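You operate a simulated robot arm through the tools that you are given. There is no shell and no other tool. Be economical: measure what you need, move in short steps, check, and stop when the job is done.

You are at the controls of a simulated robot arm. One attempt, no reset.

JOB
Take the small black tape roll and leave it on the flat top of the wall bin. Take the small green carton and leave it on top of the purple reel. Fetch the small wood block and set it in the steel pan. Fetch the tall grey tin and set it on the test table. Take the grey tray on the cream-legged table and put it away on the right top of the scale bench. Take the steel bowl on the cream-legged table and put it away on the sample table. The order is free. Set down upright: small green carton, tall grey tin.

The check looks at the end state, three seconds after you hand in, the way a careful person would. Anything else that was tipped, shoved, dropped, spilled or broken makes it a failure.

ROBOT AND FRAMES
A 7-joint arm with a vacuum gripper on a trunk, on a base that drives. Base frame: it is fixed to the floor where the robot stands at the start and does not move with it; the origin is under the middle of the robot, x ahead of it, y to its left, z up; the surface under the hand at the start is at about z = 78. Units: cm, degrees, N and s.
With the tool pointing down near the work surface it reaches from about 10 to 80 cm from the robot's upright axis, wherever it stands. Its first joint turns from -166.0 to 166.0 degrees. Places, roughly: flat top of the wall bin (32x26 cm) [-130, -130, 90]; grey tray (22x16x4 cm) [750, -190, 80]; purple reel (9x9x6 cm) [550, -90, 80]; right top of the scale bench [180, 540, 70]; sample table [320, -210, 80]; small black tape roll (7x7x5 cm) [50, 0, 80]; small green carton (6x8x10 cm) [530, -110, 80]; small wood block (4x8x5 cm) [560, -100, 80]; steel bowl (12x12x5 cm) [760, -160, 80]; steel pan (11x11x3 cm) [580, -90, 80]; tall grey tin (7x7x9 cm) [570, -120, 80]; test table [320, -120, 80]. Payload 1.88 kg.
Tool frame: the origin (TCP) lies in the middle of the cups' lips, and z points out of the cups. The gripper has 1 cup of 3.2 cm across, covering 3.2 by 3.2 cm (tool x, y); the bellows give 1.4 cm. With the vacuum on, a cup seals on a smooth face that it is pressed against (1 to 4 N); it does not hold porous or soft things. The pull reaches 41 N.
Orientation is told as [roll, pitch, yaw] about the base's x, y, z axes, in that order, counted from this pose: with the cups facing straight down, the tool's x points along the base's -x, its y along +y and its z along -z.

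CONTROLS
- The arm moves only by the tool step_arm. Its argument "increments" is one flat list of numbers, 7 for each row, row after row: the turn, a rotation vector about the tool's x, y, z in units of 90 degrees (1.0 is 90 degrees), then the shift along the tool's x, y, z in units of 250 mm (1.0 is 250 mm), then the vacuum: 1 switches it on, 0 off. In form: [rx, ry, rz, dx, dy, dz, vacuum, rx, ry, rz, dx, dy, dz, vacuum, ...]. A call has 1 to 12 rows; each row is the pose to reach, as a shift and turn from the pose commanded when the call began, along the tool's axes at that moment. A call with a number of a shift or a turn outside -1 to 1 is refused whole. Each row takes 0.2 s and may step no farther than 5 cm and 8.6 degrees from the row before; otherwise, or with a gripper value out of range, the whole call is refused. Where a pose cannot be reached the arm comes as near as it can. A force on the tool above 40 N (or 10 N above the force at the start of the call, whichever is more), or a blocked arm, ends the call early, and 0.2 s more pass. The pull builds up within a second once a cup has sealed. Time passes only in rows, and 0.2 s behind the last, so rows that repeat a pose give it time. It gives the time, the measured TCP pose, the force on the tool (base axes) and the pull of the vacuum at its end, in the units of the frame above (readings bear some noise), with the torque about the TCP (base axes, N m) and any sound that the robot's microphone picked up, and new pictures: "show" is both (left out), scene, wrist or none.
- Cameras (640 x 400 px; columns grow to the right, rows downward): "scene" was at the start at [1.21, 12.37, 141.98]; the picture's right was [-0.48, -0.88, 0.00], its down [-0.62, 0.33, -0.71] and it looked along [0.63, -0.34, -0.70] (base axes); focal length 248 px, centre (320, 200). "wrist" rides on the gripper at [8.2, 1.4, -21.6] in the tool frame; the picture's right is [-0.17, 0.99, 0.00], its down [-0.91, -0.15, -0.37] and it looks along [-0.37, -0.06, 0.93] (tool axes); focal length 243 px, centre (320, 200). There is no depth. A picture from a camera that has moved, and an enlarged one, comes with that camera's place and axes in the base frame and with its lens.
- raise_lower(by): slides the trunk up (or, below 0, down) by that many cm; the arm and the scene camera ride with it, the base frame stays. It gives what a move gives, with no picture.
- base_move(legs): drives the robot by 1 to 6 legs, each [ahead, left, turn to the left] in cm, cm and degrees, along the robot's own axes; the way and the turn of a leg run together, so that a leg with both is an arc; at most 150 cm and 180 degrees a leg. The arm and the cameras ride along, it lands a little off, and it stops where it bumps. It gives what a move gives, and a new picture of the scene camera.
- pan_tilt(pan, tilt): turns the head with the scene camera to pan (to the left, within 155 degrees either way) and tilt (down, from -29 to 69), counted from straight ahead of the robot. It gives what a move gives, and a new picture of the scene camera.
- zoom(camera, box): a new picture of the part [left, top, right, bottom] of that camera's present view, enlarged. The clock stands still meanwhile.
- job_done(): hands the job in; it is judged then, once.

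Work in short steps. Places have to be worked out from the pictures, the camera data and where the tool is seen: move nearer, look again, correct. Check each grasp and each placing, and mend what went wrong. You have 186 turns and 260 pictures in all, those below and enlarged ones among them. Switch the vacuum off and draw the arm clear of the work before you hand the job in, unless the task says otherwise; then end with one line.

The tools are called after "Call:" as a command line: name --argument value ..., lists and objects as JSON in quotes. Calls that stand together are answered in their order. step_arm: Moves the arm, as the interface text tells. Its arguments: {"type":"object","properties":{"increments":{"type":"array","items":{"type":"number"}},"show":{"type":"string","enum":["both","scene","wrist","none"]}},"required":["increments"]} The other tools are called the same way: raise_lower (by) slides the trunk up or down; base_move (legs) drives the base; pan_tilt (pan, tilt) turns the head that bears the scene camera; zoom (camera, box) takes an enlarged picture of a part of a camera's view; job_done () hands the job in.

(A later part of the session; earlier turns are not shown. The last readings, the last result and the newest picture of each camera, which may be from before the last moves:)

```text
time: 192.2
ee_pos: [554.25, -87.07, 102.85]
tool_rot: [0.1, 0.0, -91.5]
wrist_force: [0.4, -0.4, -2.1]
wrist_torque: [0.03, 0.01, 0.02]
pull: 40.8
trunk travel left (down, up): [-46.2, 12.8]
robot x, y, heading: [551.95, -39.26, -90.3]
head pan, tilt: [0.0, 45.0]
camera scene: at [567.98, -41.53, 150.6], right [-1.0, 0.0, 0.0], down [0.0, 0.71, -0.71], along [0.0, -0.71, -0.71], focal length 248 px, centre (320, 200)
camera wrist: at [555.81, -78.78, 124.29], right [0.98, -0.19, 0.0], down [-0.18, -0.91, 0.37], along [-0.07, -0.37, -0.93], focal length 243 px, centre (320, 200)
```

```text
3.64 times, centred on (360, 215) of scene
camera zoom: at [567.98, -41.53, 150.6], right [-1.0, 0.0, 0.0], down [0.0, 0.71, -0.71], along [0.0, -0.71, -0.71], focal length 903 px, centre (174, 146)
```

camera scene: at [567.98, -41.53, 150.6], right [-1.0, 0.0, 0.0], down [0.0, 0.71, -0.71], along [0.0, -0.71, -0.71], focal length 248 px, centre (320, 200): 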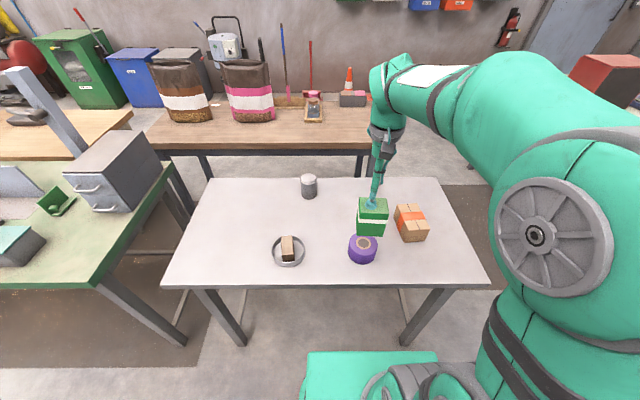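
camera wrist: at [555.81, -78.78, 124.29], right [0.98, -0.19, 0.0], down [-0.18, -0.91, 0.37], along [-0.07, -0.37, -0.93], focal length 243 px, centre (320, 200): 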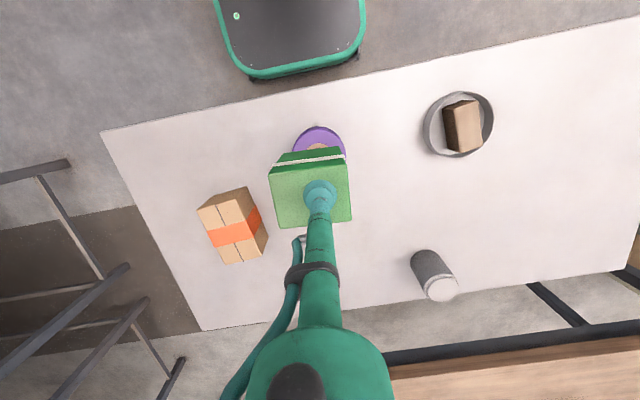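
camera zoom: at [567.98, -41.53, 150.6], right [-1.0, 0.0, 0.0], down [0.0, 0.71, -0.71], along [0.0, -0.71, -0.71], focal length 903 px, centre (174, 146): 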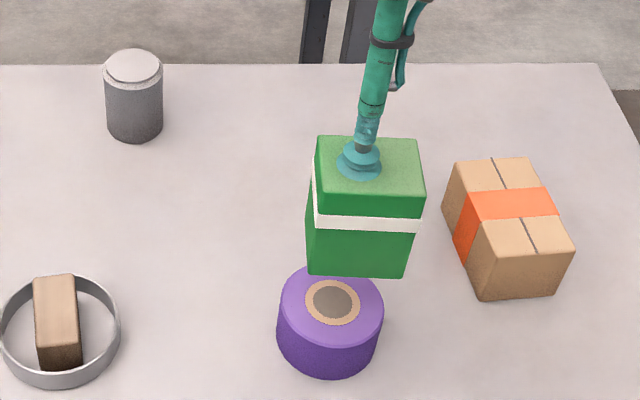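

The carton's centre is ~0.6 cm right of the cup; I correct and lower to just above the reel.

Call:
step_arm --increments '[0, 0, 0, 0.005, 0.025, 0.08, 1, 0, 0, 0, 0.005, 0.028, 0.16, 1, 0, 0, 0, 0.005, 0.028, 0.23, 1, 0, 0, 0, 0.005, 0.028, 0.23, 1]' --show "none"

Call:
zoom --camera "scene" --box '[300, 160, 420, 270]'

Call:
zoom --camera "wrist" --box '[220, 80, 420, 240]'

```text
time: 193.2
ee_pos: [555.08, -86.98, 97.33]
tool_rot: [0.0, 0.0, -91.6]
wrist_force: [0.7, 0.1, -0.5]
wrist_torque: [-0.02, -0.02, 0.01]
pull: 40.7
trunk travel left (down, up): [-46.2, 12.8]
robot x, y, heading: [551.53, -39.24, -90.1]
head pan, tilt: [0.0, 45.0]
```

```text
3.64 times, centred on (360, 215) of scene
camera zoom: at [567.98, -41.52, 150.6], right [-1.0, 0.0, 0.0], down [0.0, 0.71, -0.71], along [0.0, -0.71, -0.71], focal length 903 px, centre (174, 146)
```

zoom: 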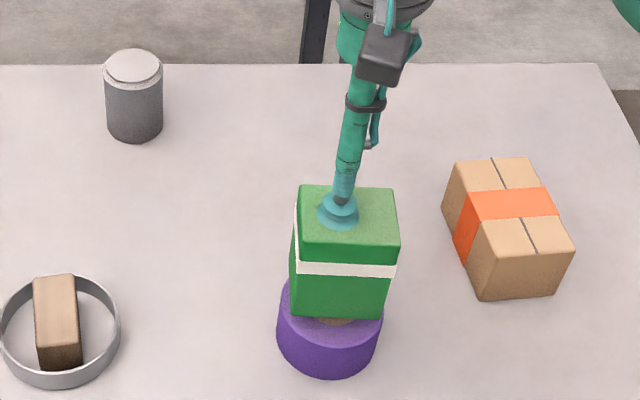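

```text
2.50 times, centred on (320, 160) of wrist
camera zoom: at [556.66, -78.78, 118.76], right [0.98, -0.19, 0.0], down [-0.18, -0.91, 0.37], along [-0.07, -0.37, -0.93], focal length 606 px, centre (320, 300)
```

zoom: 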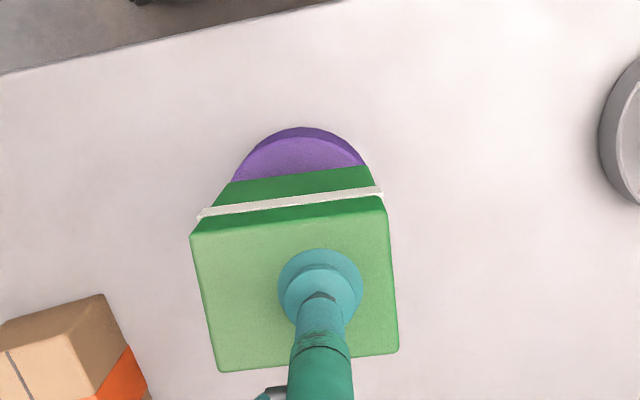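

Aligned in x; in y the carton sits ~0.6 cm too far back. I correct 0.5 cm and creep down.

Call:
step_arm --increments '[0, 0, 0, 0.02, 0, 0.01, 1, 0, 0, 0, 0.02, 0, 0.025, 1, 0, 0, 0, 0.02, 0, 0.036, 1, 0, 0, 0, 0.02, 0, 0.036, 1]' --show "none"

```text
time: 194.2
ee_pos: [555.24, -86.37, 96.41]
tool_rot: [0.0, 0.0, -91.6]
wrist_force: [0.6, 0.2, -1.3]
wrist_torque: [0.01, 0.0, 0.0]
pull: 40.3
trunk travel left (down, up): [-46.2, 12.8]
robot x, y, heading: [551.3, -39.53, -90.4]
head pan, tilt: [0.0, 45.0]
```

Call:
step_arm --increments '[0, 0, 0, 0, 0, 0.008, 1, 0, 0, 0, 0, 0, 0.016, 1, 0, 0, 0, 0, 0, 0.016, 1]' --show "none"

```text
time: 195.0
ee_pos: [555.09, -86.4, 95.85]
tool_rot: [0.0, 0.0, -91.4]
wrist_force: [0.4, 0.1, -0.9]
wrist_torque: [-0.01, -0.04, 0.03]
pull: 40.9
trunk travel left (down, up): [-46.2, 12.8]
robot x, y, heading: [551.53, -39.09, -90.5]
head pan, tilt: [0.0, 45.0]
```

Call:
step_arm --increments '[0, 0, 0, 0, 0, 0.006, 1, 0, 0, 0, 0, 0, 0.012, 1, 0, 0, 0, 0, 0, 0.012, 1]' --show "none"

Call:
zoom --camera "scene" --box '[300, 160, 420, 270]'

```text
time: 195.8
ee_pos: [555.15, -86.3, 95.6]
tool_rot: [0.1, 0.0, -91.6]
wrist_force: [0.0, 0.2, 0.0]
wrist_torque: [-0.01, 0.01, -0.03]
pull: 40.4
trunk travel left (down, up): [-46.2, 12.8]
robot x, y, heading: [551.31, -39.53, -90.3]
head pan, tilt: [0.0, 45.0]
```

```text
3.64 times, centred on (360, 215) of scene
camera zoom: at [567.99, -41.51, 150.6], right [-1.0, 0.0, 0.0], down [0.0, 0.71, -0.71], along [0.0, -0.71, -0.71], focal length 903 px, centre (174, 146)
```

zoom: 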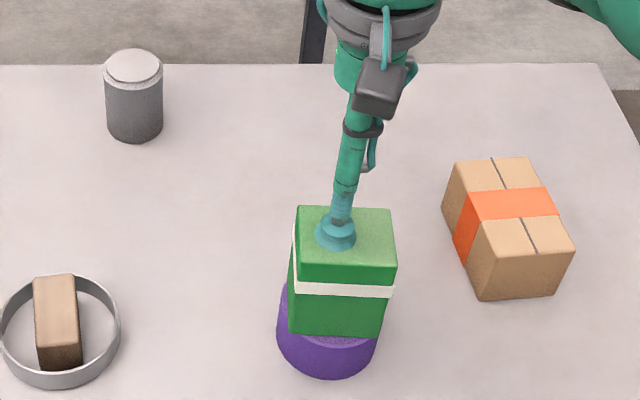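

Almost touching. I creep on a few mm.

Call:
step_arm --increments '[0, 0, 0, 0, 0, 0.006, 1, 0, 0, 0, 0, 0, 0.012, 1, 0, 0, 0, 0, 0, 0.012, 1]' --show "none"

```text
time: 196.6
ee_pos: [555.16, -86.41, 95.34]
tool_rot: [0.0, -0.2, -91.6]
wrist_force: [2.5, 4.2, 21.7]
wrist_torque: [0.08, 0.11, -0.06]
pull: 40.2
trunk travel left (down, up): [-46.2, 12.8]
robot x, y, heading: [551.72, -39.13, -90.4]
head pan, tilt: [0.0, 45.0]
```

Contact at z≈95.4. I release with a slight relief and rise.

Call:
step_arm --increments '[0, 0, 0, 0, 0, -0.008, 0, 0, 0, 0, 0, 0, -0.008, 0, 0, 0, 0, 0, 0, -0.008, 0, 0, 0, 0, 0, 0, -0.008, 0, 0, 0, 0, 0, 0, -0.008, 0, 0, 0, 0, 0, 0, -0.03, 0, 0, 0, 0, 0, 0, -0.12, 0, 0, 0, 0, 0, 0, -0.28, 0, 0, 0, 0, 0, 0, -0.4, 0]' --show "both"

```text
time: 198.6
ee_pos: [555.01, -86.58, 105.35]
tool_rot: [0.1, 0.1, -91.6]
wrist_force: [0.5, -0.5, -0.4]
wrist_torque: [0.02, -0.01, -0.01]
pull: 0.0
trunk travel left (down, up): [-46.2, 12.8]
robot x, y, heading: [551.62, -38.93, -90.5]
head pan, tilt: [0.0, 45.0]
camera scene: at [567.98, -41.52, 150.59], right [-1.0, 0.0, 0.0], down [0.0, 0.71, -0.71], along [0.0, -0.71, -0.71], focal length 248 px, centre (320, 200)
camera wrist: at [556.56, -78.3, 126.76], right [0.98, -0.19, 0.0], down [-0.18, -0.91, 0.37], along [-0.07, -0.37, -0.93], focal length 243 px, centre (320, 200)
```

scene: 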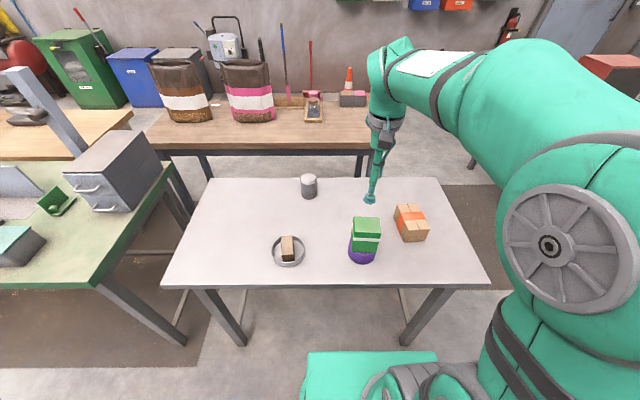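
wrist: 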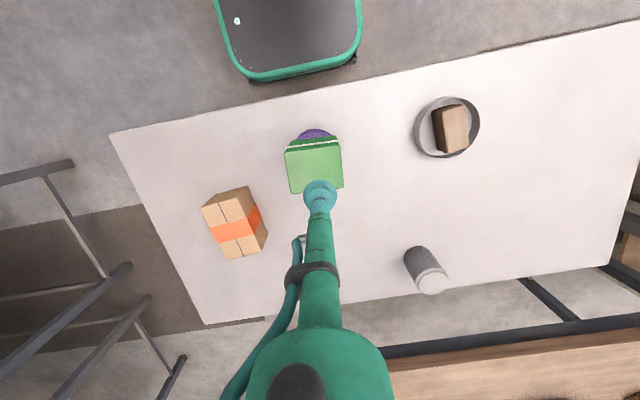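

The carton stands upright on the reel. Next the tin at about (572.1,-115, top 89); I go above it.

Call:
step_arm --increments '[0, 0, 0, -0.13, 0.1, 0, 0, 0, 0, 0, -0.26, 0.2, 0, 0, 0, 0, 0, -0.39, 0.3, 0, 0, 0, 0, 0, -0.52, 0.4, 0, 0, 0, 0, 0, -0.65, 0.5, 0, 0, 0, 0, 0, -0.78, 0.6, 0, 0, 0, 0, 0, -0.92, 0.7, 0, 0, 0, 0, 0, -0.92, 0.7, 0, 0]' --show "wrist"

```text
time: 200.4
ee_pos: [571.94, -109.81, 105.29]
tool_rot: [0.0, -0.1, -91.5]
wrist_force: [0.4, 0.7, 0.4]
wrist_torque: [-0.08, -0.02, 0.02]
pull: 0.1
trunk travel left (down, up): [-46.2, 12.8]
robot x, y, heading: [551.51, -39.48, -90.1]
head pan, tilt: [0.0, 45.0]
camera wrist: at [573.57, -101.58, 126.75], right [0.98, -0.19, 0.0], down [-0.18, -0.91, 0.38], along [-0.07, -0.37, -0.93], focal length 243 px, centre (320, 200)
```

wrist: 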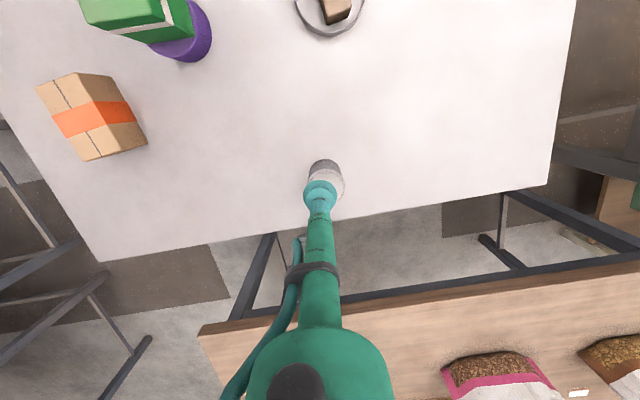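

I centre over the tin (572.1,-114.3) and descend to ~1.5 cm above it.

Call:
step_arm --increments '[0, 0, 0, -0.1, 0, 0.1, 0, 0, 0, 0, -0.18, 0.005, 0.26, 1, 0, 0, 0, -0.18, 0.005, 0.42, 1, 0, 0, 0, -0.18, 0.005, 0.57, 1, 0, 0, 0, -0.18, 0.005, 0.57, 1]' --show "both"

Call:
zoom --camera "scene" --box '[260, 140, 360, 220]'

```text
time: 201.6
ee_pos: [571.93, -114.0, 91.22]
tool_rot: [0.0, 0.0, -91.6]
wrist_force: [-0.2, -0.3, 0.1]
wrist_torque: [0.0, -0.02, 0.01]
pull: 0.0
trunk travel left (down, up): [-46.2, 12.8]
robot x, y, heading: [551.57, -38.74, -90.5]
head pan, tilt: [0.0, 45.0]
camera scene: at [567.99, -41.55, 150.6], right [-1.0, 0.0, 0.0], down [0.0, 0.71, -0.71], along [0.0, -0.71, -0.71], focal length 248 px, centre (320, 200)
camera wrist: at [573.48, -105.81, 112.64], right [0.98, -0.19, 0.0], down [-0.18, -0.91, 0.37], along [-0.07, -0.37, -0.93], focal length 243 px, centre (320, 200)
```

scene: 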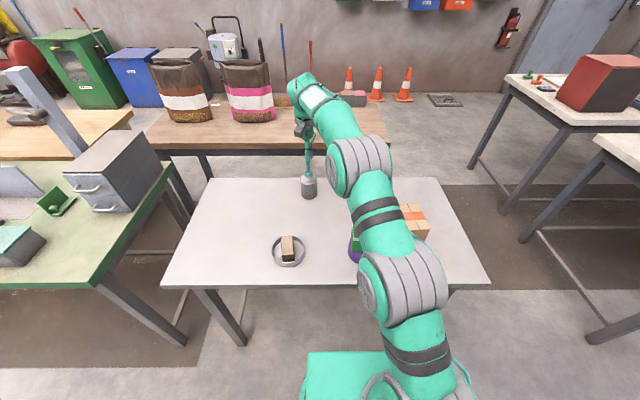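
wrist: 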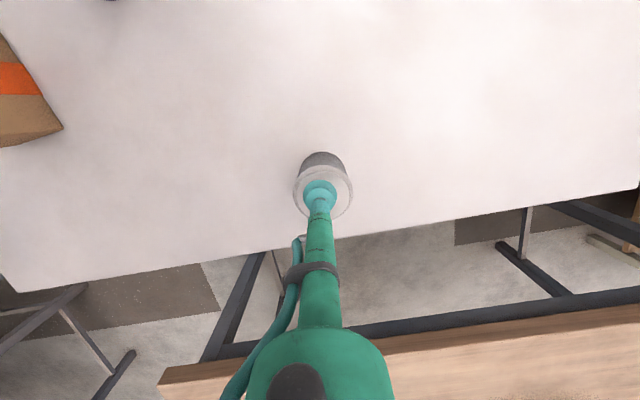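

```text
5.00 times, centred on (310, 180) of scene
camera zoom: at [567.99, -41.55, 150.6], right [-1.0, 0.0, 0.0], down [0.0, 0.71, -0.71], along [0.0, -0.71, -0.71], focal length 1241 px, centre (370, 300)
```

zoom: 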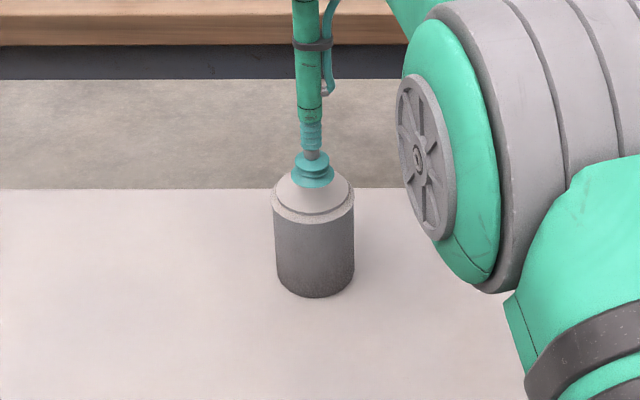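

Centred. I creep down to seal.

Call:
step_arm --increments '[0, 0, 0, 0, 0, 0.03, 1, 0, 0, 0, 0, 0, 0.06, 1, 0, 0, 0, 0, 0, 0.075, 1, 0, 0, 0, 0, 0, 0.09, 1, 0, 0, 0, 0, 0, 0.09, 1, 0, 0, 0, 0, 0, 0.09, 1]' --show "none"

```text
time: 203.0
ee_pos: [572.04, -114.2, 88.9]
tool_rot: [0.0, 0.0, -91.5]
wrist_force: [-0.5, 0.4, 1.5]
wrist_torque: [-0.01, 0.03, -0.03]
pull: 40.7
trunk travel left (down, up): [-46.2, 12.8]
robot x, y, heading: [551.44, -39.03, -90.4]
head pan, tilt: [0.0, 45.0]
```

Sealed on the tin. I lift 18 cm, back the base away 38 cm, then retract the arm.

Call:
step_arm --increments '[0, 0, 0, 0, 0, -0.08, 1, 0, 0, 0, 0, 0, -0.24, 1, 0, 0, 0, 0, 0, -0.4, 1, 0, 0, 0, 0, 0, -0.56, 1, 0, 0, 0, 0, 0, -0.72, 1, 0, 0, 0, 0, 0, -0.72, 1]' --show "none"

Call:
base_move --legs '[[-38, 0, 0]]'

Call:
step_arm --increments '[0, 0, 0, 0.15, -0.05, 0, 1, 0, 0, 0, 0.3, -0.1, 0, 1, 0, 0, 0, 0.45, -0.2, 0, 1, 0, 0, 0, 0.6, -0.3, 0, 1, 0, 0, 0, 0.75, -0.4, 0, 1, 0, 0, 0, 0.9, -0.5, 0, 1, 0, 0, 0, 0.98, -0.6, 0, 1, 0, 0, 0, 0.98, -0.6, 0, 1]' --show "scene"

```text
time: 204.4
ee_pos: [572.08, -112.7, 105.68]
tool_rot: [-0.1, -0.1, -91.7]
wrist_force: [0.0, 0.1, -2.2]
wrist_torque: [-0.03, -0.04, 0.0]
pull: 40.2
out of reach, approached as far as the arm can: row 5, 6
trunk travel left (down, up): [-46.2, 12.8]
robot x, y, heading: [551.42, -39.13, -90.6]
head pan, tilt: [0.0, 45.0]
```

```text
time: 206.9
ee_pos: [572.48, -74.39, 105.49]
tool_rot: [0.1, 0.0, -91.2]
wrist_force: [-0.2, 0.0, -2.0]
wrist_torque: [0.0, -0.03, 0.0]
pull: 40.7
trunk travel left (down, up): [-46.2, 12.8]
robot x, y, heading: [551.26, -0.69, -89.8]
head pan, tilt: [0.0, 45.0]
camera scene: at [568.07, -3.15, 150.6], right [-1.0, 0.0, 0.0], down [0.0, 0.71, -0.71], along [0.0, -0.71, -0.71], focal length 248 px, centre (320, 200)
```

scene: 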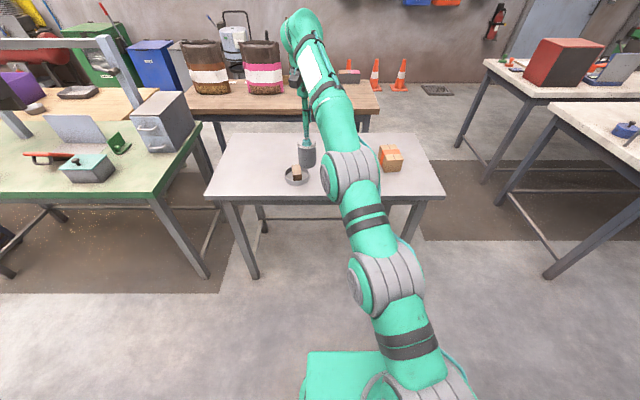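

```text
time: 208.7
ee_pos: [568.56, -71.84, 110.91]
tool_rot: [-0.2, 0.1, -91.2]
wrist_force: [-0.1, -0.8, -1.6]
wrist_torque: [0.01, 0.05, 0.0]
pull: 41.3
out of reach, approached as far as the arm can: row 1, 2, 3, 4, 5, 6, 7, 8
trunk travel left (down, up): [-46.2, 12.8]
robot x, y, heading: [551.74, -0.7, -90.0]
head pan, tilt: [0.0, 45.0]
camera scene: at [568.09, -3.16, 150.59], right [-1.0, 0.0, 0.0], down [0.0, 0.71, -0.71], along [0.0, -0.71, -0.71], focal length 248 px, centre (320, 200)
```

scene: 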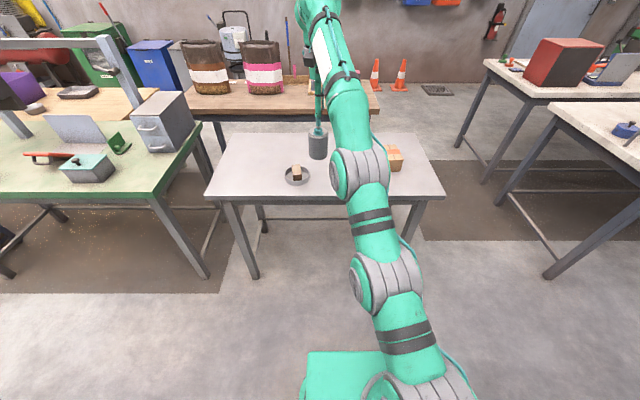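

The arm got stretched to its limit. I lower it while retracting, which should bend the elbow again (the tin is now in front of the table edge).

Call:
step_arm --increments '[0, 0, 0, 0.03, 0, 0.08, 1, 0, 0, 0, 0.08, 0, 0.18, 1, 0, 0, 0, 0.16, 0, 0.28, 1, 0, 0, 0, 0.26, 0, 0.38, 1, 0, 0, 0, 0.36, 0, 0.44, 1, 0, 0, 0, 0.36, 0, 0.44, 1]' --show "scene"

```text
time: 210.1
ee_pos: [570.47, -73.01, 107.35]
tool_rot: [-0.1, 0.0, -91.2]
wrist_force: [0.7, -0.5, -2.1]
wrist_torque: [0.01, -0.03, 0.02]
pull: 41.1
out of reach, approached as far as the arm can: row 1, 2, 3, 4, 5, 6
trunk travel left (down, up): [-46.2, 12.8]
robot x, y, heading: [551.63, -0.94, -90.0]
head pan, tilt: [0.0, 45.0]
camera scene: at [568.07, -3.14, 150.6], right [-1.0, 0.0, 0.0], down [0.0, 0.71, -0.71], along [0.0, -0.71, -0.71], focal length 248 px, centre (320, 200)
```

scene: 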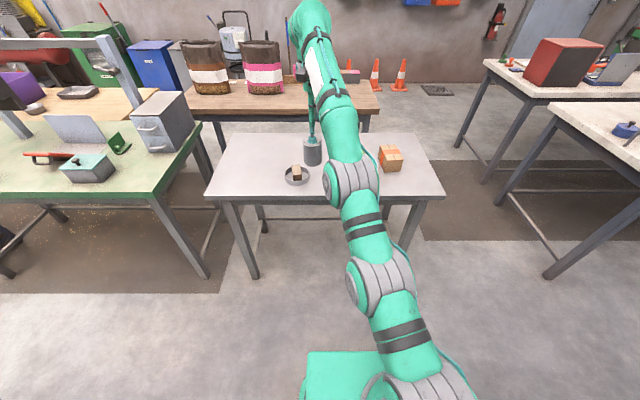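

I go back along the lifting path: straight down slightly outward, where the arm came from.

Call:
step_arm --increments '[0, 0, 0, -0.03, 0.02, 0.06, 1, 0, 0, 0, -0.06, 0.04, 0.14, 1, 0, 0, 0, -0.09, 0.05, 0.24, 1, 0, 0, 0, -0.1, 0.06, 0.34, 1, 0, 0, 0, -0.1, 0.06, 0.42, 1, 0, 0, 0, -0.1, 0.06, 0.42, 1]' --show "scene"

```text
time: 211.5
ee_pos: [572.47, -75.94, 97.23]
tool_rot: [-0.2, 0.1, -91.3]
wrist_force: [0.3, -0.1, -2.9]
wrist_torque: [0.04, 0.01, 0.02]
pull: 41.3
trunk travel left (down, up): [-46.2, 12.8]
robot x, y, heading: [551.45, -1.01, -90.0]
head pan, tilt: [0.0, 45.0]
camera scene: at [568.08, -3.17, 150.6], right [-1.0, 0.0, 0.0], down [0.0, 0.71, -0.71], along [0.0, -0.71, -0.71], focal length 248 px, centre (320, 200)
```

scene: 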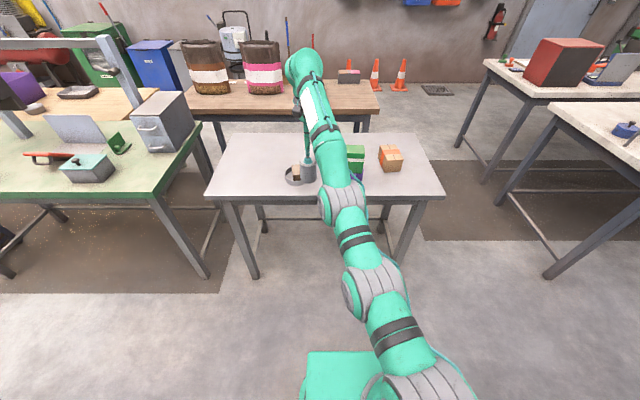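

Reached. Now I retract at this height.

Call:
step_arm --increments '[0, 0, 0, 0.08, -0.02, 0, 1, 0, 0, 0, 0.16, -0.04, 0, 1, 0, 0, 0, 0.26, -0.08, 0, 1, 0, 0, 0, 0.38, -0.12, 0, 1, 0, 0, 0, 0.5, -0.16, 0, 1, 0, 0, 0, 0.5, -0.16, 0, 1]' --show "scene"

```text
time: 212.9
ee_pos: [572.41, -75.97, 97.23]
tool_rot: [0.0, 0.1, -91.2]
wrist_force: [0.5, 0.5, -1.8]
wrist_torque: [-0.01, 0.0, 0.0]
pull: 40.8
out of reach, approached as far as the arm can: row 1, 2, 3, 4, 5, 6
trunk travel left (down, up): [-46.2, 12.8]
robot x, y, heading: [551.77, -0.7, -90.0]
head pan, tilt: [0.0, 45.0]
camera scene: at [568.08, -3.15, 150.6], right [-1.0, 0.0, 0.0], down [0.0, 0.71, -0.71], along [0.0, -0.71, -0.71], focal length 248 px, centre (320, 200)
```

scene: 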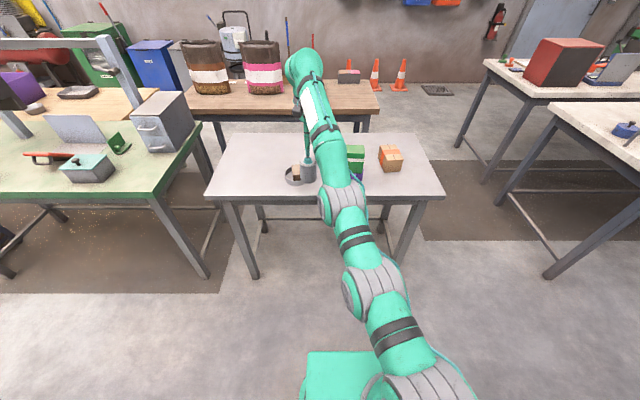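

Retracting is singular with the arm this straight. I back the base 15 cm so the tin clears the table, then lower it, which brings the wrist nearer the shoulder.

Call:
base_move --legs '[[-15, 0, 0]]'

Call:
step_arm --increments '[0, 0, 0, 0, 0, 0.1, 1, 0, 0, 0, 0.02, 0, 0.22, 1, 0, 0, 0, 0.05, 0, 0.36, 1, 0, 0, 0, 0.1, 0, 0.5, 1, 0, 0, 0, 0.15, 0, 0.64, 1, 0, 0, 0, 0.15, 0, 0.64, 1]' --show "scene"

```text
time: 214.2
ee_pos: [572.52, -61.32, 97.26]
tool_rot: [0.0, 0.2, -91.1]
wrist_force: [-0.2, -0.2, -1.6]
wrist_torque: [0.03, 0.02, 0.0]
pull: 40.7
trunk travel left (down, up): [-46.2, 12.8]
robot x, y, heading: [551.3, 13.94, -89.7]
head pan, tilt: [0.0, 45.0]
camera scene: at [568.05, 11.43, 150.6], right [-1.0, 0.0, 0.0], down [0.0, 0.71, -0.71], along [0.0, -0.71, -0.71], focal length 248 px, centre (320, 200)
```

scene: 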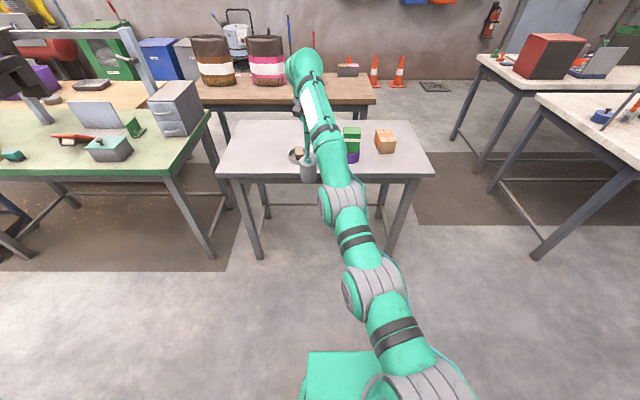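

```text
time: 215.6
ee_pos: [575.01, -64.06, 84.11]
tool_rot: [0.0, 0.3, -91.1]
wrist_force: [-1.0, 0.3, -1.3]
wrist_torque: [0.02, -0.03, 0.02]
pull: 41.2
out of reach, approached as far as the arm can: row 1, 2, 3, 4, 5, 6
trunk travel left (down, up): [-46.2, 12.8]
robot x, y, heading: [551.47, 13.57, -89.6]
head pan, tilt: [0.0, 45.0]
camera scene: at [568.04, 11.46, 150.6], right [-1.0, 0.0, 0.0], down [0.0, 0.71, -0.71], along [0.0, -0.71, -0.71], focal length 248 px, centre (320, 200)
```

scene: 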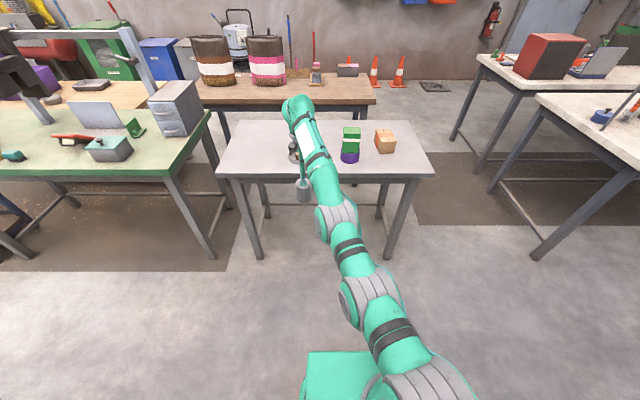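

The elbow is at its straight stop, and inward motion pushes it into the stop. I raise the tin above table height and then command an outward stretch, to let the elbow pass over its extended point.

Call:
step_arm --increments '[0, 0, 0, 0.02, -0.02, -0.12, 1, 0, 0, 0, 0.04, -0.04, -0.26, 1, 0, 0, 0, 0.06, -0.06, -0.4, 1, 0, 0, 0, 0.08, -0.08, -0.54, 1, 0, 0, 0, 0.08, -0.08, -0.6, 1, 0, 0, 0, 0.08, -0.08, -0.6, 1]' --show "none"

Call:
step_arm --increments '[0, 0, 0, -0.08, 0.02, -0.02, 1, 0, 0, 0, -0.16, 0.04, -0.04, 1, 0, 0, 0, -0.24, 0.06, -0.06, 1, 0, 0, 0, -0.24, 0.06, -0.06, 1]' --show "none"

Call:
step_arm --increments '[0, 0, 0, 0.1, -0.03, 0.02, 1, 0, 0, 0, 0.2, -0.06, 0.04, 1, 0, 0, 0, 0.3, -0.09, 0.06, 1, 0, 0, 0, 0.4, -0.12, 0.08, 1, 0, 0, 0, 0.5, -0.15, 0.1, 1]' --show "scene"

```text
time: 217.0
ee_pos: [572.76, -62.2, 98.97]
tool_rot: [-0.1, 0.2, -91.1]
wrist_force: [-0.5, 0.8, -2.4]
wrist_torque: [0.02, -0.02, 0.02]
pull: 40.7
trunk travel left (down, up): [-46.2, 12.8]
robot x, y, heading: [551.61, 13.93, -89.9]
head pan, tilt: [0.0, 45.0]
```

```text
time: 218.0
ee_pos: [573.32, -62.54, 98.93]
tool_rot: [-0.1, 0.1, -91.1]
wrist_force: [0.6, -1.0, -2.0]
wrist_torque: [0.04, 0.01, 0.0]
pull: 40.9
out of reach, approached as far as the arm can: row 1, 2, 3, 4
trunk travel left (down, up): [-46.2, 12.8]
robot x, y, heading: [551.86, 13.34, -89.9]
head pan, tilt: [0.0, 45.0]
```

```text
time: 219.2
ee_pos: [572.83, -60.89, 98.39]
tool_rot: [-0.2, 0.1, -91.2]
wrist_force: [-0.1, 0.1, -3.2]
wrist_torque: [0.04, -0.02, -0.01]
pull: 41.2
out of reach, approached as far as the arm can: row 1, 2, 3, 4, 5
trunk travel left (down, up): [-46.2, 12.8]
robot x, y, heading: [551.9, 13.74, -89.9]
head pan, tilt: [0.0, 45.0]
camera scene: at [568.05, 11.44, 150.6], right [-1.0, 0.0, 0.0], down [0.0, 0.71, -0.71], along [0.0, -0.71, -0.71], focal length 248 px, centre (320, 200)
```

scene: 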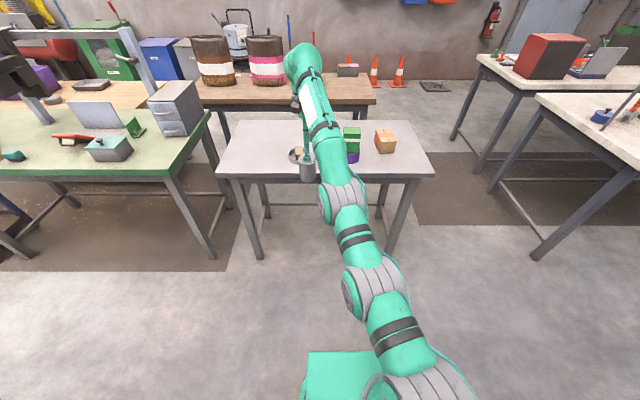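

There is a ~1.8 cm band between the stop and full stretch. I creep outward to just short of full stretch so the solver may step over, then come inward in a longer series.

Call:
step_arm --increments '[0, 0, 0, -0.0368, 0.0104, -0.0112, 1, 0, 0, 0, -0.0552, 0.0156, -0.0168, 1, 0, 0, 0, -0.0626, 0.0177, -0.019, 1, 0, 0, 0, -0.0662, 0.0187, -0.0202, 1, 0, 0, 0, -0.068, 0.0192, -0.0207, 1, 0, 0, 0, -0.07, 0.0198, -0.0213, 1, 0, 0, 0, -0.05, 0.014, -0.015, 1, 0, 0, 0, -0.0368, 0.0104, -0.0112, 1, 0, 0, 0, 0, 0, 0, 1, 0, 0, 0, 0.0368, -0.0104, 0.0112, 1, 0, 0, 0, 0.11, -0.031, 0.0336, 1, 0, 0, 0, 0.2, -0.06, 0.06, 1]' --show "none"

```text
time: 221.8
ee_pos: [571.03, -55.55, 97.88]
tool_rot: [-0.1, 0.1, -91.2]
wrist_force: [-0.7, -0.1, -1.9]
wrist_torque: [0.05, 0.01, 0.02]
pull: 40.5
trunk travel left (down, up): [-46.2, 12.8]
robot x, y, heading: [551.67, 13.48, -89.9]
head pan, tilt: [0.0, 45.0]
```

It flipped over and retracted. I retract further to a compact carry pose.

Call:
step_arm --increments '[0, 0, 0, 0.12, -0.08, -0.03, 1, 0, 0, 0, 0.24, -0.16, -0.06, 1, 0, 0, 0, 0.36, -0.24, -0.1, 1, 0, 0, 0, 0.48, -0.32, -0.14, 1, 0, 0, 0, 0.6, -0.4, -0.18, 1, 0, 0, 0, 0.72, -0.48, -0.22, 1, 0, 0, 0, 0.84, -0.56, -0.26, 1, 0, 0, 0, 0.84, -0.56, -0.26, 1]' --show "scene"

```text
time: 223.6
ee_pos: [557.84, -34.11, 104.27]
tool_rot: [0.0, 0.1, -91.2]
wrist_force: [-0.6, 0.4, -1.3]
wrist_torque: [0.0, -0.01, 0.02]
pull: 40.7
trunk travel left (down, up): [-46.2, 12.8]
robot x, y, heading: [551.11, 13.69, -89.9]
head pan, tilt: [0.0, 45.0]
camera scene: at [568.04, 11.47, 150.6], right [-1.0, 0.0, 0.0], down [0.0, 0.71, -0.71], along [0.0, -0.71, -0.71], focal length 248 px, centre (320, 200)
```

scene: 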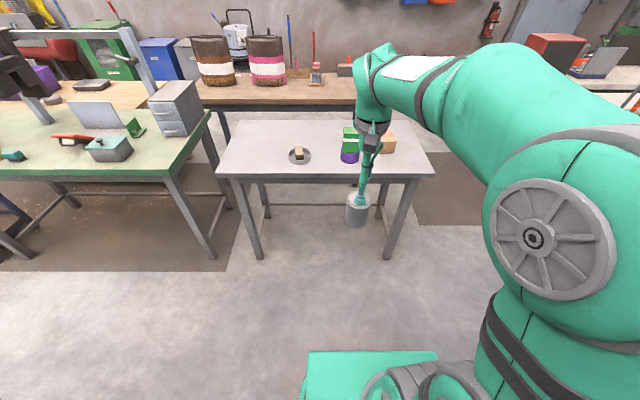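

The tin is held in a compact pose and the table looks intact. I drive along the aisle, facing the benches, to x≈320.

Call:
base_move --legs '[[18, 0, 0], [0, -115, 0], [0, -115, 0]]'

```text
time: 236.0
ee_pos: [326.49, -46.48, 104.34]
tool_rot: [-0.1, 0.1, -93.4]
wrist_force: [0.2, 0.7, -1.5]
wrist_torque: [0.03, 0.01, 0.0]
pull: 40.2
trunk travel left (down, up): [-46.2, 12.8]
robot x, y, heading: [322.12, 1.14, -92.0]
head pan, tilt: [0.0, 45.0]
camera scene: at [338.62, -1.22, 150.6], right [-1.0, 0.04, 0.0], down [0.03, 0.71, -0.71], along [-0.03, -0.71, -0.71], focal length 248 px, centre (320, 200)
```

scene: 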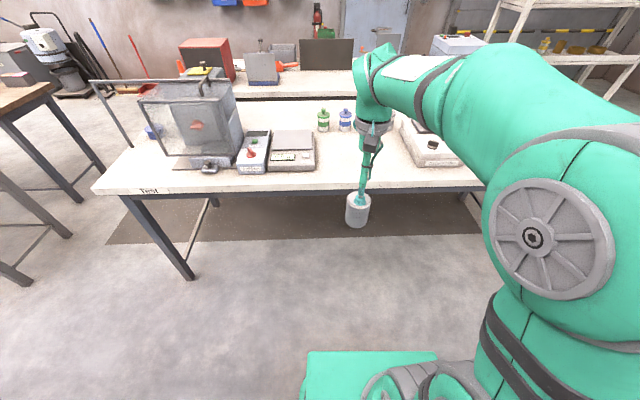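

The "Test" table has a free spot around (320,-97). I drive 36 cm ahead.

Call:
base_move --legs '[[36, 0, 2]]'

Call:
zoom --camera "wrist" --box '[0, 0, 640, 400]'

```text
time: 238.3
ee_pos: [327.84, -81.06, 104.23]
tool_rot: [0.0, 0.1, -91.1]
wrist_force: [0.3, -0.3, -2.6]
wrist_torque: [0.01, 0.05, 0.0]
pull: 40.6
trunk travel left (down, up): [-46.2, 12.8]
robot x, y, heading: [321.66, -33.7, -89.8]
head pan, tilt: [0.0, 45.0]
camera scene: at [338.14, -35.43, 150.6], right [-1.0, 0.0, 0.0], down [0.0, 0.71, -0.71], along [0.0, -0.71, -0.71], focal length 248 px, centre (320, 200)
```

scene: 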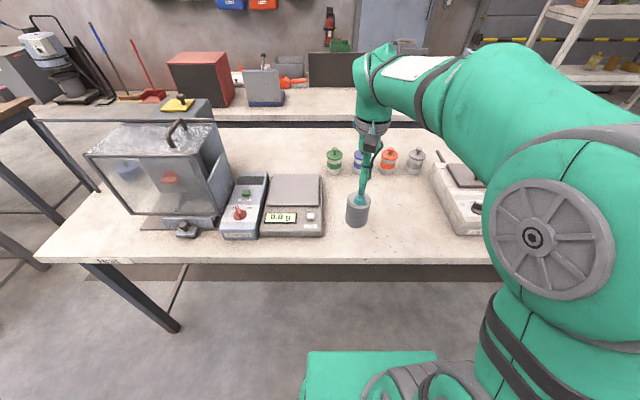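

```text
1.00 times, centred on (320, 200) of wrist (not enlarged: the box is as wide or as high as the picture)
camera zoom: at [329.35, -72.88, 125.74], right [0.98, -0.18, 0.0], down [-0.17, -0.91, 0.37], along [-0.07, -0.37, -0.93], focal length 243 px, centre (320, 200)
```

zoom: 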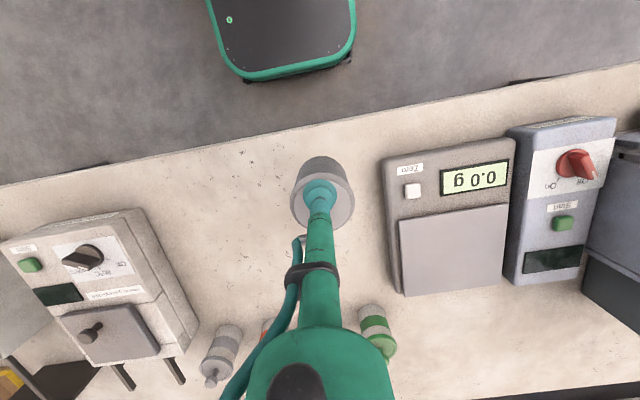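

Free space runs from x≈294 to 338. I go to (318.5,-93) and lower to ~1.5 cm above the table.

Call:
step_arm --increments '[0, 0, 0, -0.15, -0.12, 0, 1, 0, 0, 0, -0.3, -0.24, 0.05, 1, 0, 0, 0, -0.42, -0.37, 0.1, 1, 0, 0, 0, -0.48, -0.38, 0.24, 1, 0, 0, 0, -0.48, -0.38, 0.38, 1, 0, 0, 0, -0.48, -0.38, 0.5, 1, 0, 0, 0, -0.48, -0.38, 0.5, 1]' --show "scene"

Call:
zoom --camera "scene" --box '[300, 120, 460, 260]'

```text
time: 239.9
ee_pos: [317.85, -92.98, 92.37]
tool_rot: [0.0, -0.6, -91.1]
wrist_force: [3.5, -3.1, 39.4]
wrist_torque: [-0.04, -0.03, -0.06]
pull: 40.9
trunk travel left (down, up): [-46.2, 12.8]
robot x, y, heading: [321.88, -33.12, -90.0]
head pan, tilt: [0.0, 45.0]
camera scene: at [338.19, -35.2, 150.64], right [-1.0, 0.0, 0.0], down [0.0, 0.71, -0.71], along [0.0, -0.71, -0.71], focal length 248 px, centre (320, 200)
```

scene: 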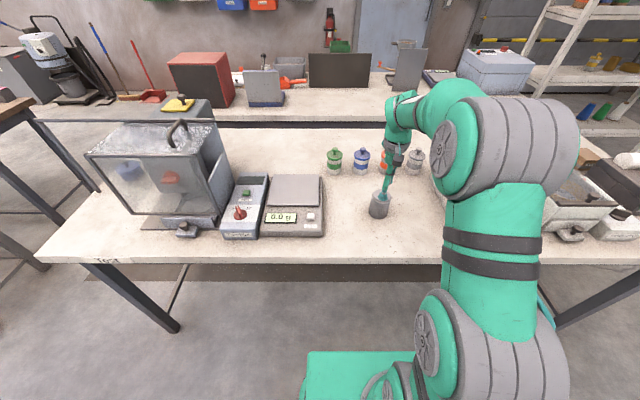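

```text
2.86 times, centred on (380, 190) of scene
camera zoom: at [338.19, -35.2, 150.64], right [-1.0, 0.0, 0.0], down [0.0, 0.71, -0.71], along [0.0, -0.71, -0.71], focal length 709 px, centre (149, 229)
```

zoom: 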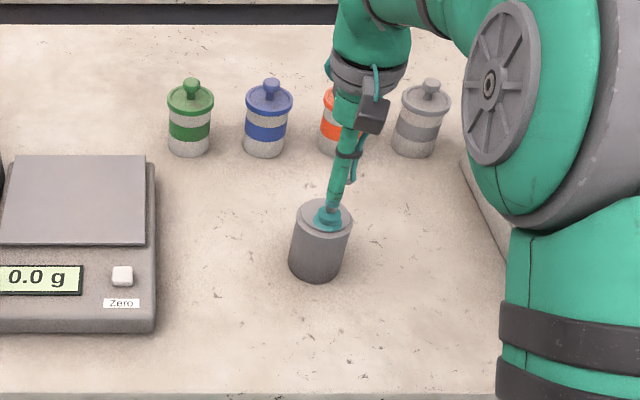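

The tin already stands on the table (z≈83 here; 39 N). I relieve the pressure, release, and rise.

Call:
step_arm --increments '[0, 0, 0, 0, 0, -0.012, 1, 0, 0, 0, 0, 0, -0.02, 0, 0, 0, 0, 0, 0, -0.02, 0, 0, 0, 0, 0, 0, -0.02, 0, 0, 0, 0, 0, 0, -0.02, 0, 0, 0, 0, 0, 0, -0.02, 0, 0, 0, 0, 0, 0, -0.04, 0, 0, 0, 0, 0, 0, -0.14, 0, 0, 0, 0, 0, 0, -0.3, 0, 0, 0, 0, 0.1, 0, -0.46, 0, 0, 0, 0, 0.25, 0.05, -0.5, 0, 0, 0, 0, 0.4, 0.1, -0.5, 0]' --show "scene"

```text
time: 242.5
ee_pos: [320.63, -82.91, 104.33]
tool_rot: [-0.1, 0.2, -91.1]
wrist_force: [-0.2, 0.2, -1.0]
wrist_torque: [0.0, -0.04, -0.04]
pull: 0.1
trunk travel left (down, up): [-46.2, 12.8]
robot x, y, heading: [321.74, -33.66, -89.7]
head pan, tilt: [0.0, 45.0]
camera scene: at [338.14, -35.44, 150.6], right [-1.0, 0.0, 0.0], down [0.0, 0.71, -0.71], along [0.0, -0.71, -0.71], focal length 248 px, centre (320, 200)
```

scene: 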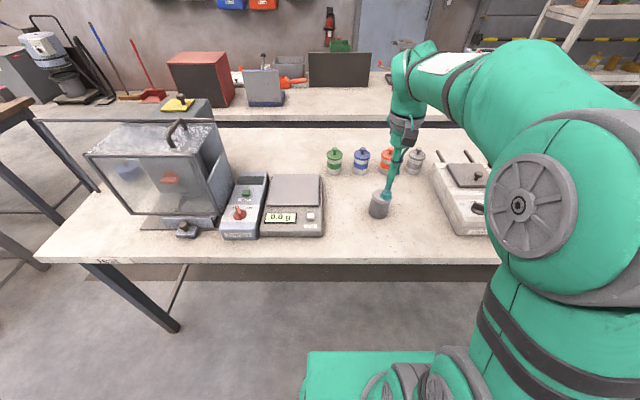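

The tin stands on the test table. I back out and travel to x≈670 for the cream-legged table.

Call:
base_move --legs '[[-30, 0, 0], [0, 120, 0], [0, 120, 0], [0, 100, 0]]'

Call:
pan_tilt --pan 40 --tilt 25

```text
time: 260.8
ee_pos: [661.75, -59.52, 104.33]
tool_rot: [-0.1, 0.1, -92.4]
wrist_force: [-0.5, -0.2, 0.0]
wrist_torque: [-0.01, -0.02, -0.04]
pull: 0.0
trunk travel left (down, up): [-46.2, 12.8]
robot x, y, heading: [664.03, -9.86, -90.9]
head pan, tilt: [0.0, 45.0]
camera scene: at [680.23, -12.37, 150.6], right [-1.0, 0.02, 0.0], down [0.01, 0.71, -0.71], along [-0.01, -0.71, -0.71], focal length 248 px, centre (320, 200)
```

scene: 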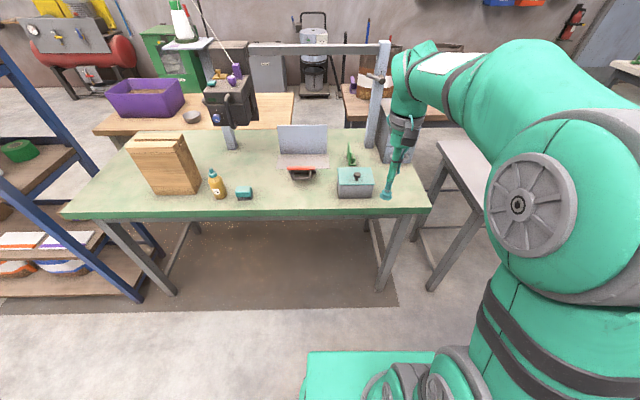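

```text
time: 261.8
ee_pos: [661.71, -59.49, 104.36]
tool_rot: [-0.1, 0.2, -92.4]
wrist_force: [-0.2, 0.3, -0.1]
wrist_torque: [0.01, 0.01, -0.02]
pull: 0.0
trunk travel left (down, up): [-46.2, 12.8]
robot x, y, heading: [663.96, -9.57, -91.1]
head pan, tilt: [40.0, 25.0]
camera scene: at [686.17, -11.42, 153.65], right [-0.78, -0.63, 0.0], down [-0.27, 0.33, -0.91], along [0.57, -0.71, -0.42], focal length 248 px, centre (320, 200)
```

scene: 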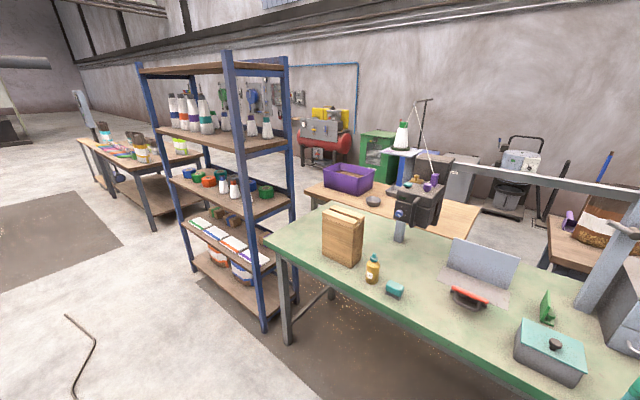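

The bowl sits at about (757,-157) on a wooden-top table behind the green one; there's a back aisle between these tables and the wall. I return to the gap at x≈470 (between test table and near table) and look through it.

Call:
base_move --legs '[[0, -97, 1], [0, -97, 0]]'

Call:
pan_tilt --pan 0 --tilt 35

```text
time: 271.6
ee_pos: [466.38, -55.88, 104.22]
tool_rot: [0.0, 0.2, -92.7]
wrist_force: [0.0, -0.6, 0.2]
wrist_torque: [0.02, 0.01, -0.01]
pull: 0.0
trunk travel left (down, up): [-46.2, 12.8]
robot x, y, heading: [468.81, -5.56, -91.3]
head pan, tilt: [40.0, 25.0]
camera scene: at [491.15, -7.94, 153.65], right [-0.78, -0.62, 0.0], down [-0.26, 0.33, -0.91], along [0.56, -0.71, -0.42], focal length 248 px, centre (320, 200)
```

scene: 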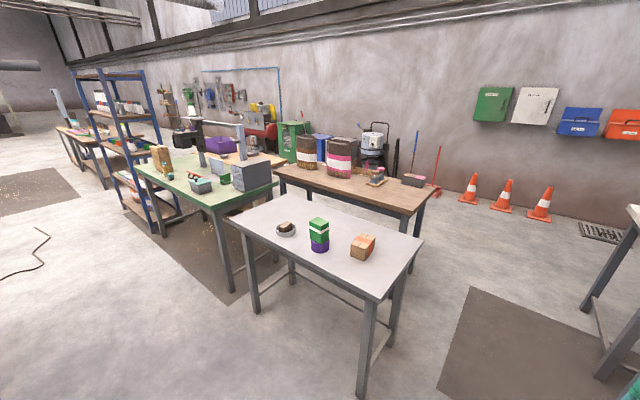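

```text
time: 272.6
ee_pos: [466.37, -55.84, 104.32]
tool_rot: [-0.1, 0.1, -92.8]
wrist_force: [-0.7, -0.2, 0.0]
wrist_torque: [0.01, 0.0, 0.0]
pull: 0.1
trunk travel left (down, up): [-46.2, 12.8]
robot x, y, heading: [468.84, -6.16, -91.5]
head pan, tilt: [0.0, 35.0]
camera scene: at [485.19, -9.53, 152.08], right [-1.0, 0.03, 0.0], down [0.01, 0.57, -0.82], along [-0.02, -0.82, -0.57], focal length 248 px, centre (320, 200)
```

scene: 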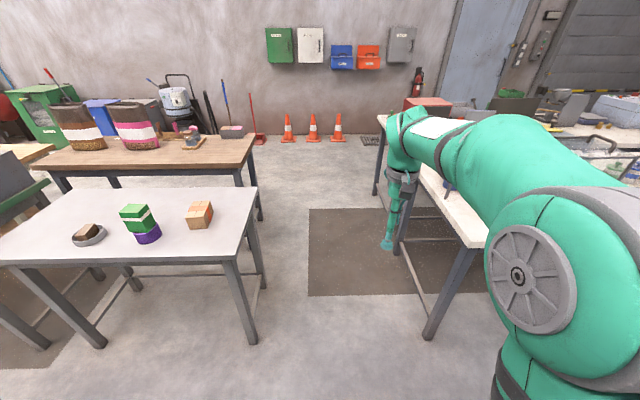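

The gap spans x≈423–517, so I'm centred at 469. I drive through to y≈-285 and then left along the back aisle to x≈750.

Call:
base_move --legs '[[0, 0, 1.5], [140, 0, 0], [138, 0, 0]]'

Call:
pan_tilt --pan 90 --tilt 20

Call:
pan_tilt --pan -110 --tilt 30

```text
time: 286.7
ee_pos: [456.45, -339.2, 104.37]
tool_rot: [-0.2, 0.1, -92.6]
wrist_force: [0.2, 0.4, 0.5]
wrist_torque: [-0.02, 0.01, -0.01]
pull: 0.1
trunk travel left (down, up): [-46.2, 12.8]
robot x, y, heading: [458.65, -289.63, -91.1]
head pan, tilt: [0.0, 35.0]
camera scene: at [475.05, -292.82, 152.08], right [-1.0, 0.02, 0.0], down [0.01, 0.57, -0.82], along [-0.02, -0.82, -0.57], focal length 248 px, centre (320, 200)
```

scene: 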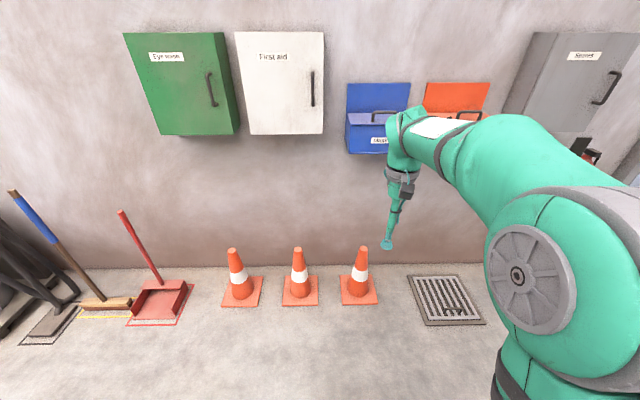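

```text
time: 288.4
ee_pos: [456.48, -339.21, 104.33]
tool_rot: [-0.1, 0.1, -92.5]
wrist_force: [-0.1, -0.2, 1.1]
wrist_torque: [-0.01, 0.0, -0.06]
pull: 0.1
trunk travel left (down, up): [-46.2, 12.8]
robot x, y, heading: [458.76, -289.5, -91.1]
head pan, tilt: [90.0, 20.0]
camera scene: at [484.55, -284.22, 154.46], right [-0.02, -1.0, 0.0], down [-0.34, 0.01, -0.94], along [0.94, -0.02, -0.34], focal length 248 px, centre (320, 200)
```

scene: 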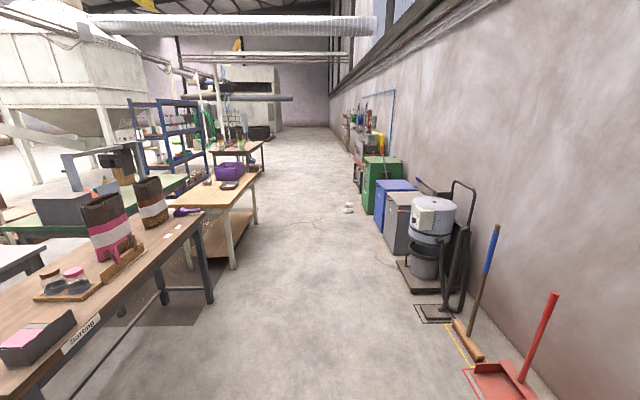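

```text
time: 291.3
ee_pos: [456.43, -339.29, 104.27]
tool_rot: [0.0, 0.2, -92.4]
wrist_force: [0.0, 0.0, 0.7]
wrist_torque: [0.02, 0.0, -0.02]
pull: 0.0
trunk travel left (down, up): [-46.2, 12.8]
robot x, y, heading: [458.72, -289.68, -91.3]
head pan, tilt: [-110.0, 30.0]
camera scene: at [466.8, -280.75, 152.86], right [0.36, 0.93, 0.0], down [0.47, -0.18, -0.87], along [-0.81, 0.31, -0.5], focal length 248 px, centre (320, 200)
```

scene: 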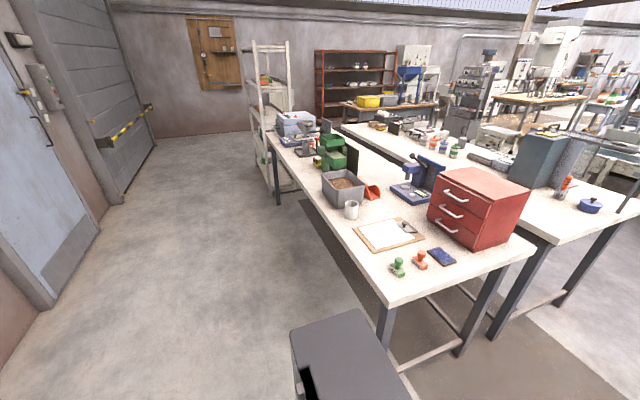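

I zoom on the sample table to find a free spot for the bowl.

Call:
zoom --camera "scene" --box '[240, 90, 560, 290]'

```text
2.00 times, centred on (400, 190) of scene
camera zoom: at [466.8, -280.75, 152.86], right [0.36, 0.93, 0.0], down [0.47, -0.18, -0.87], along [-0.81, 0.31, -0.5], focal length 496 px, centre (160, 220)
```

zoom: 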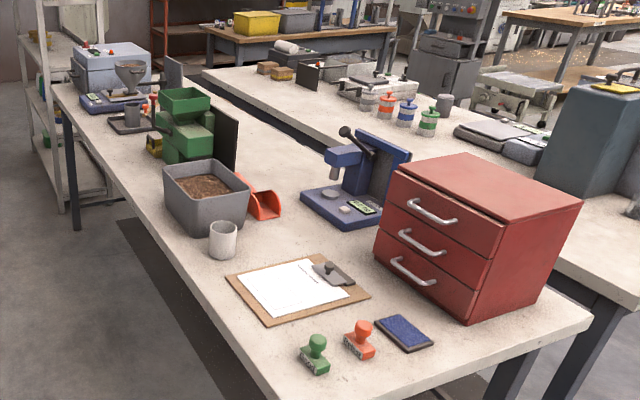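

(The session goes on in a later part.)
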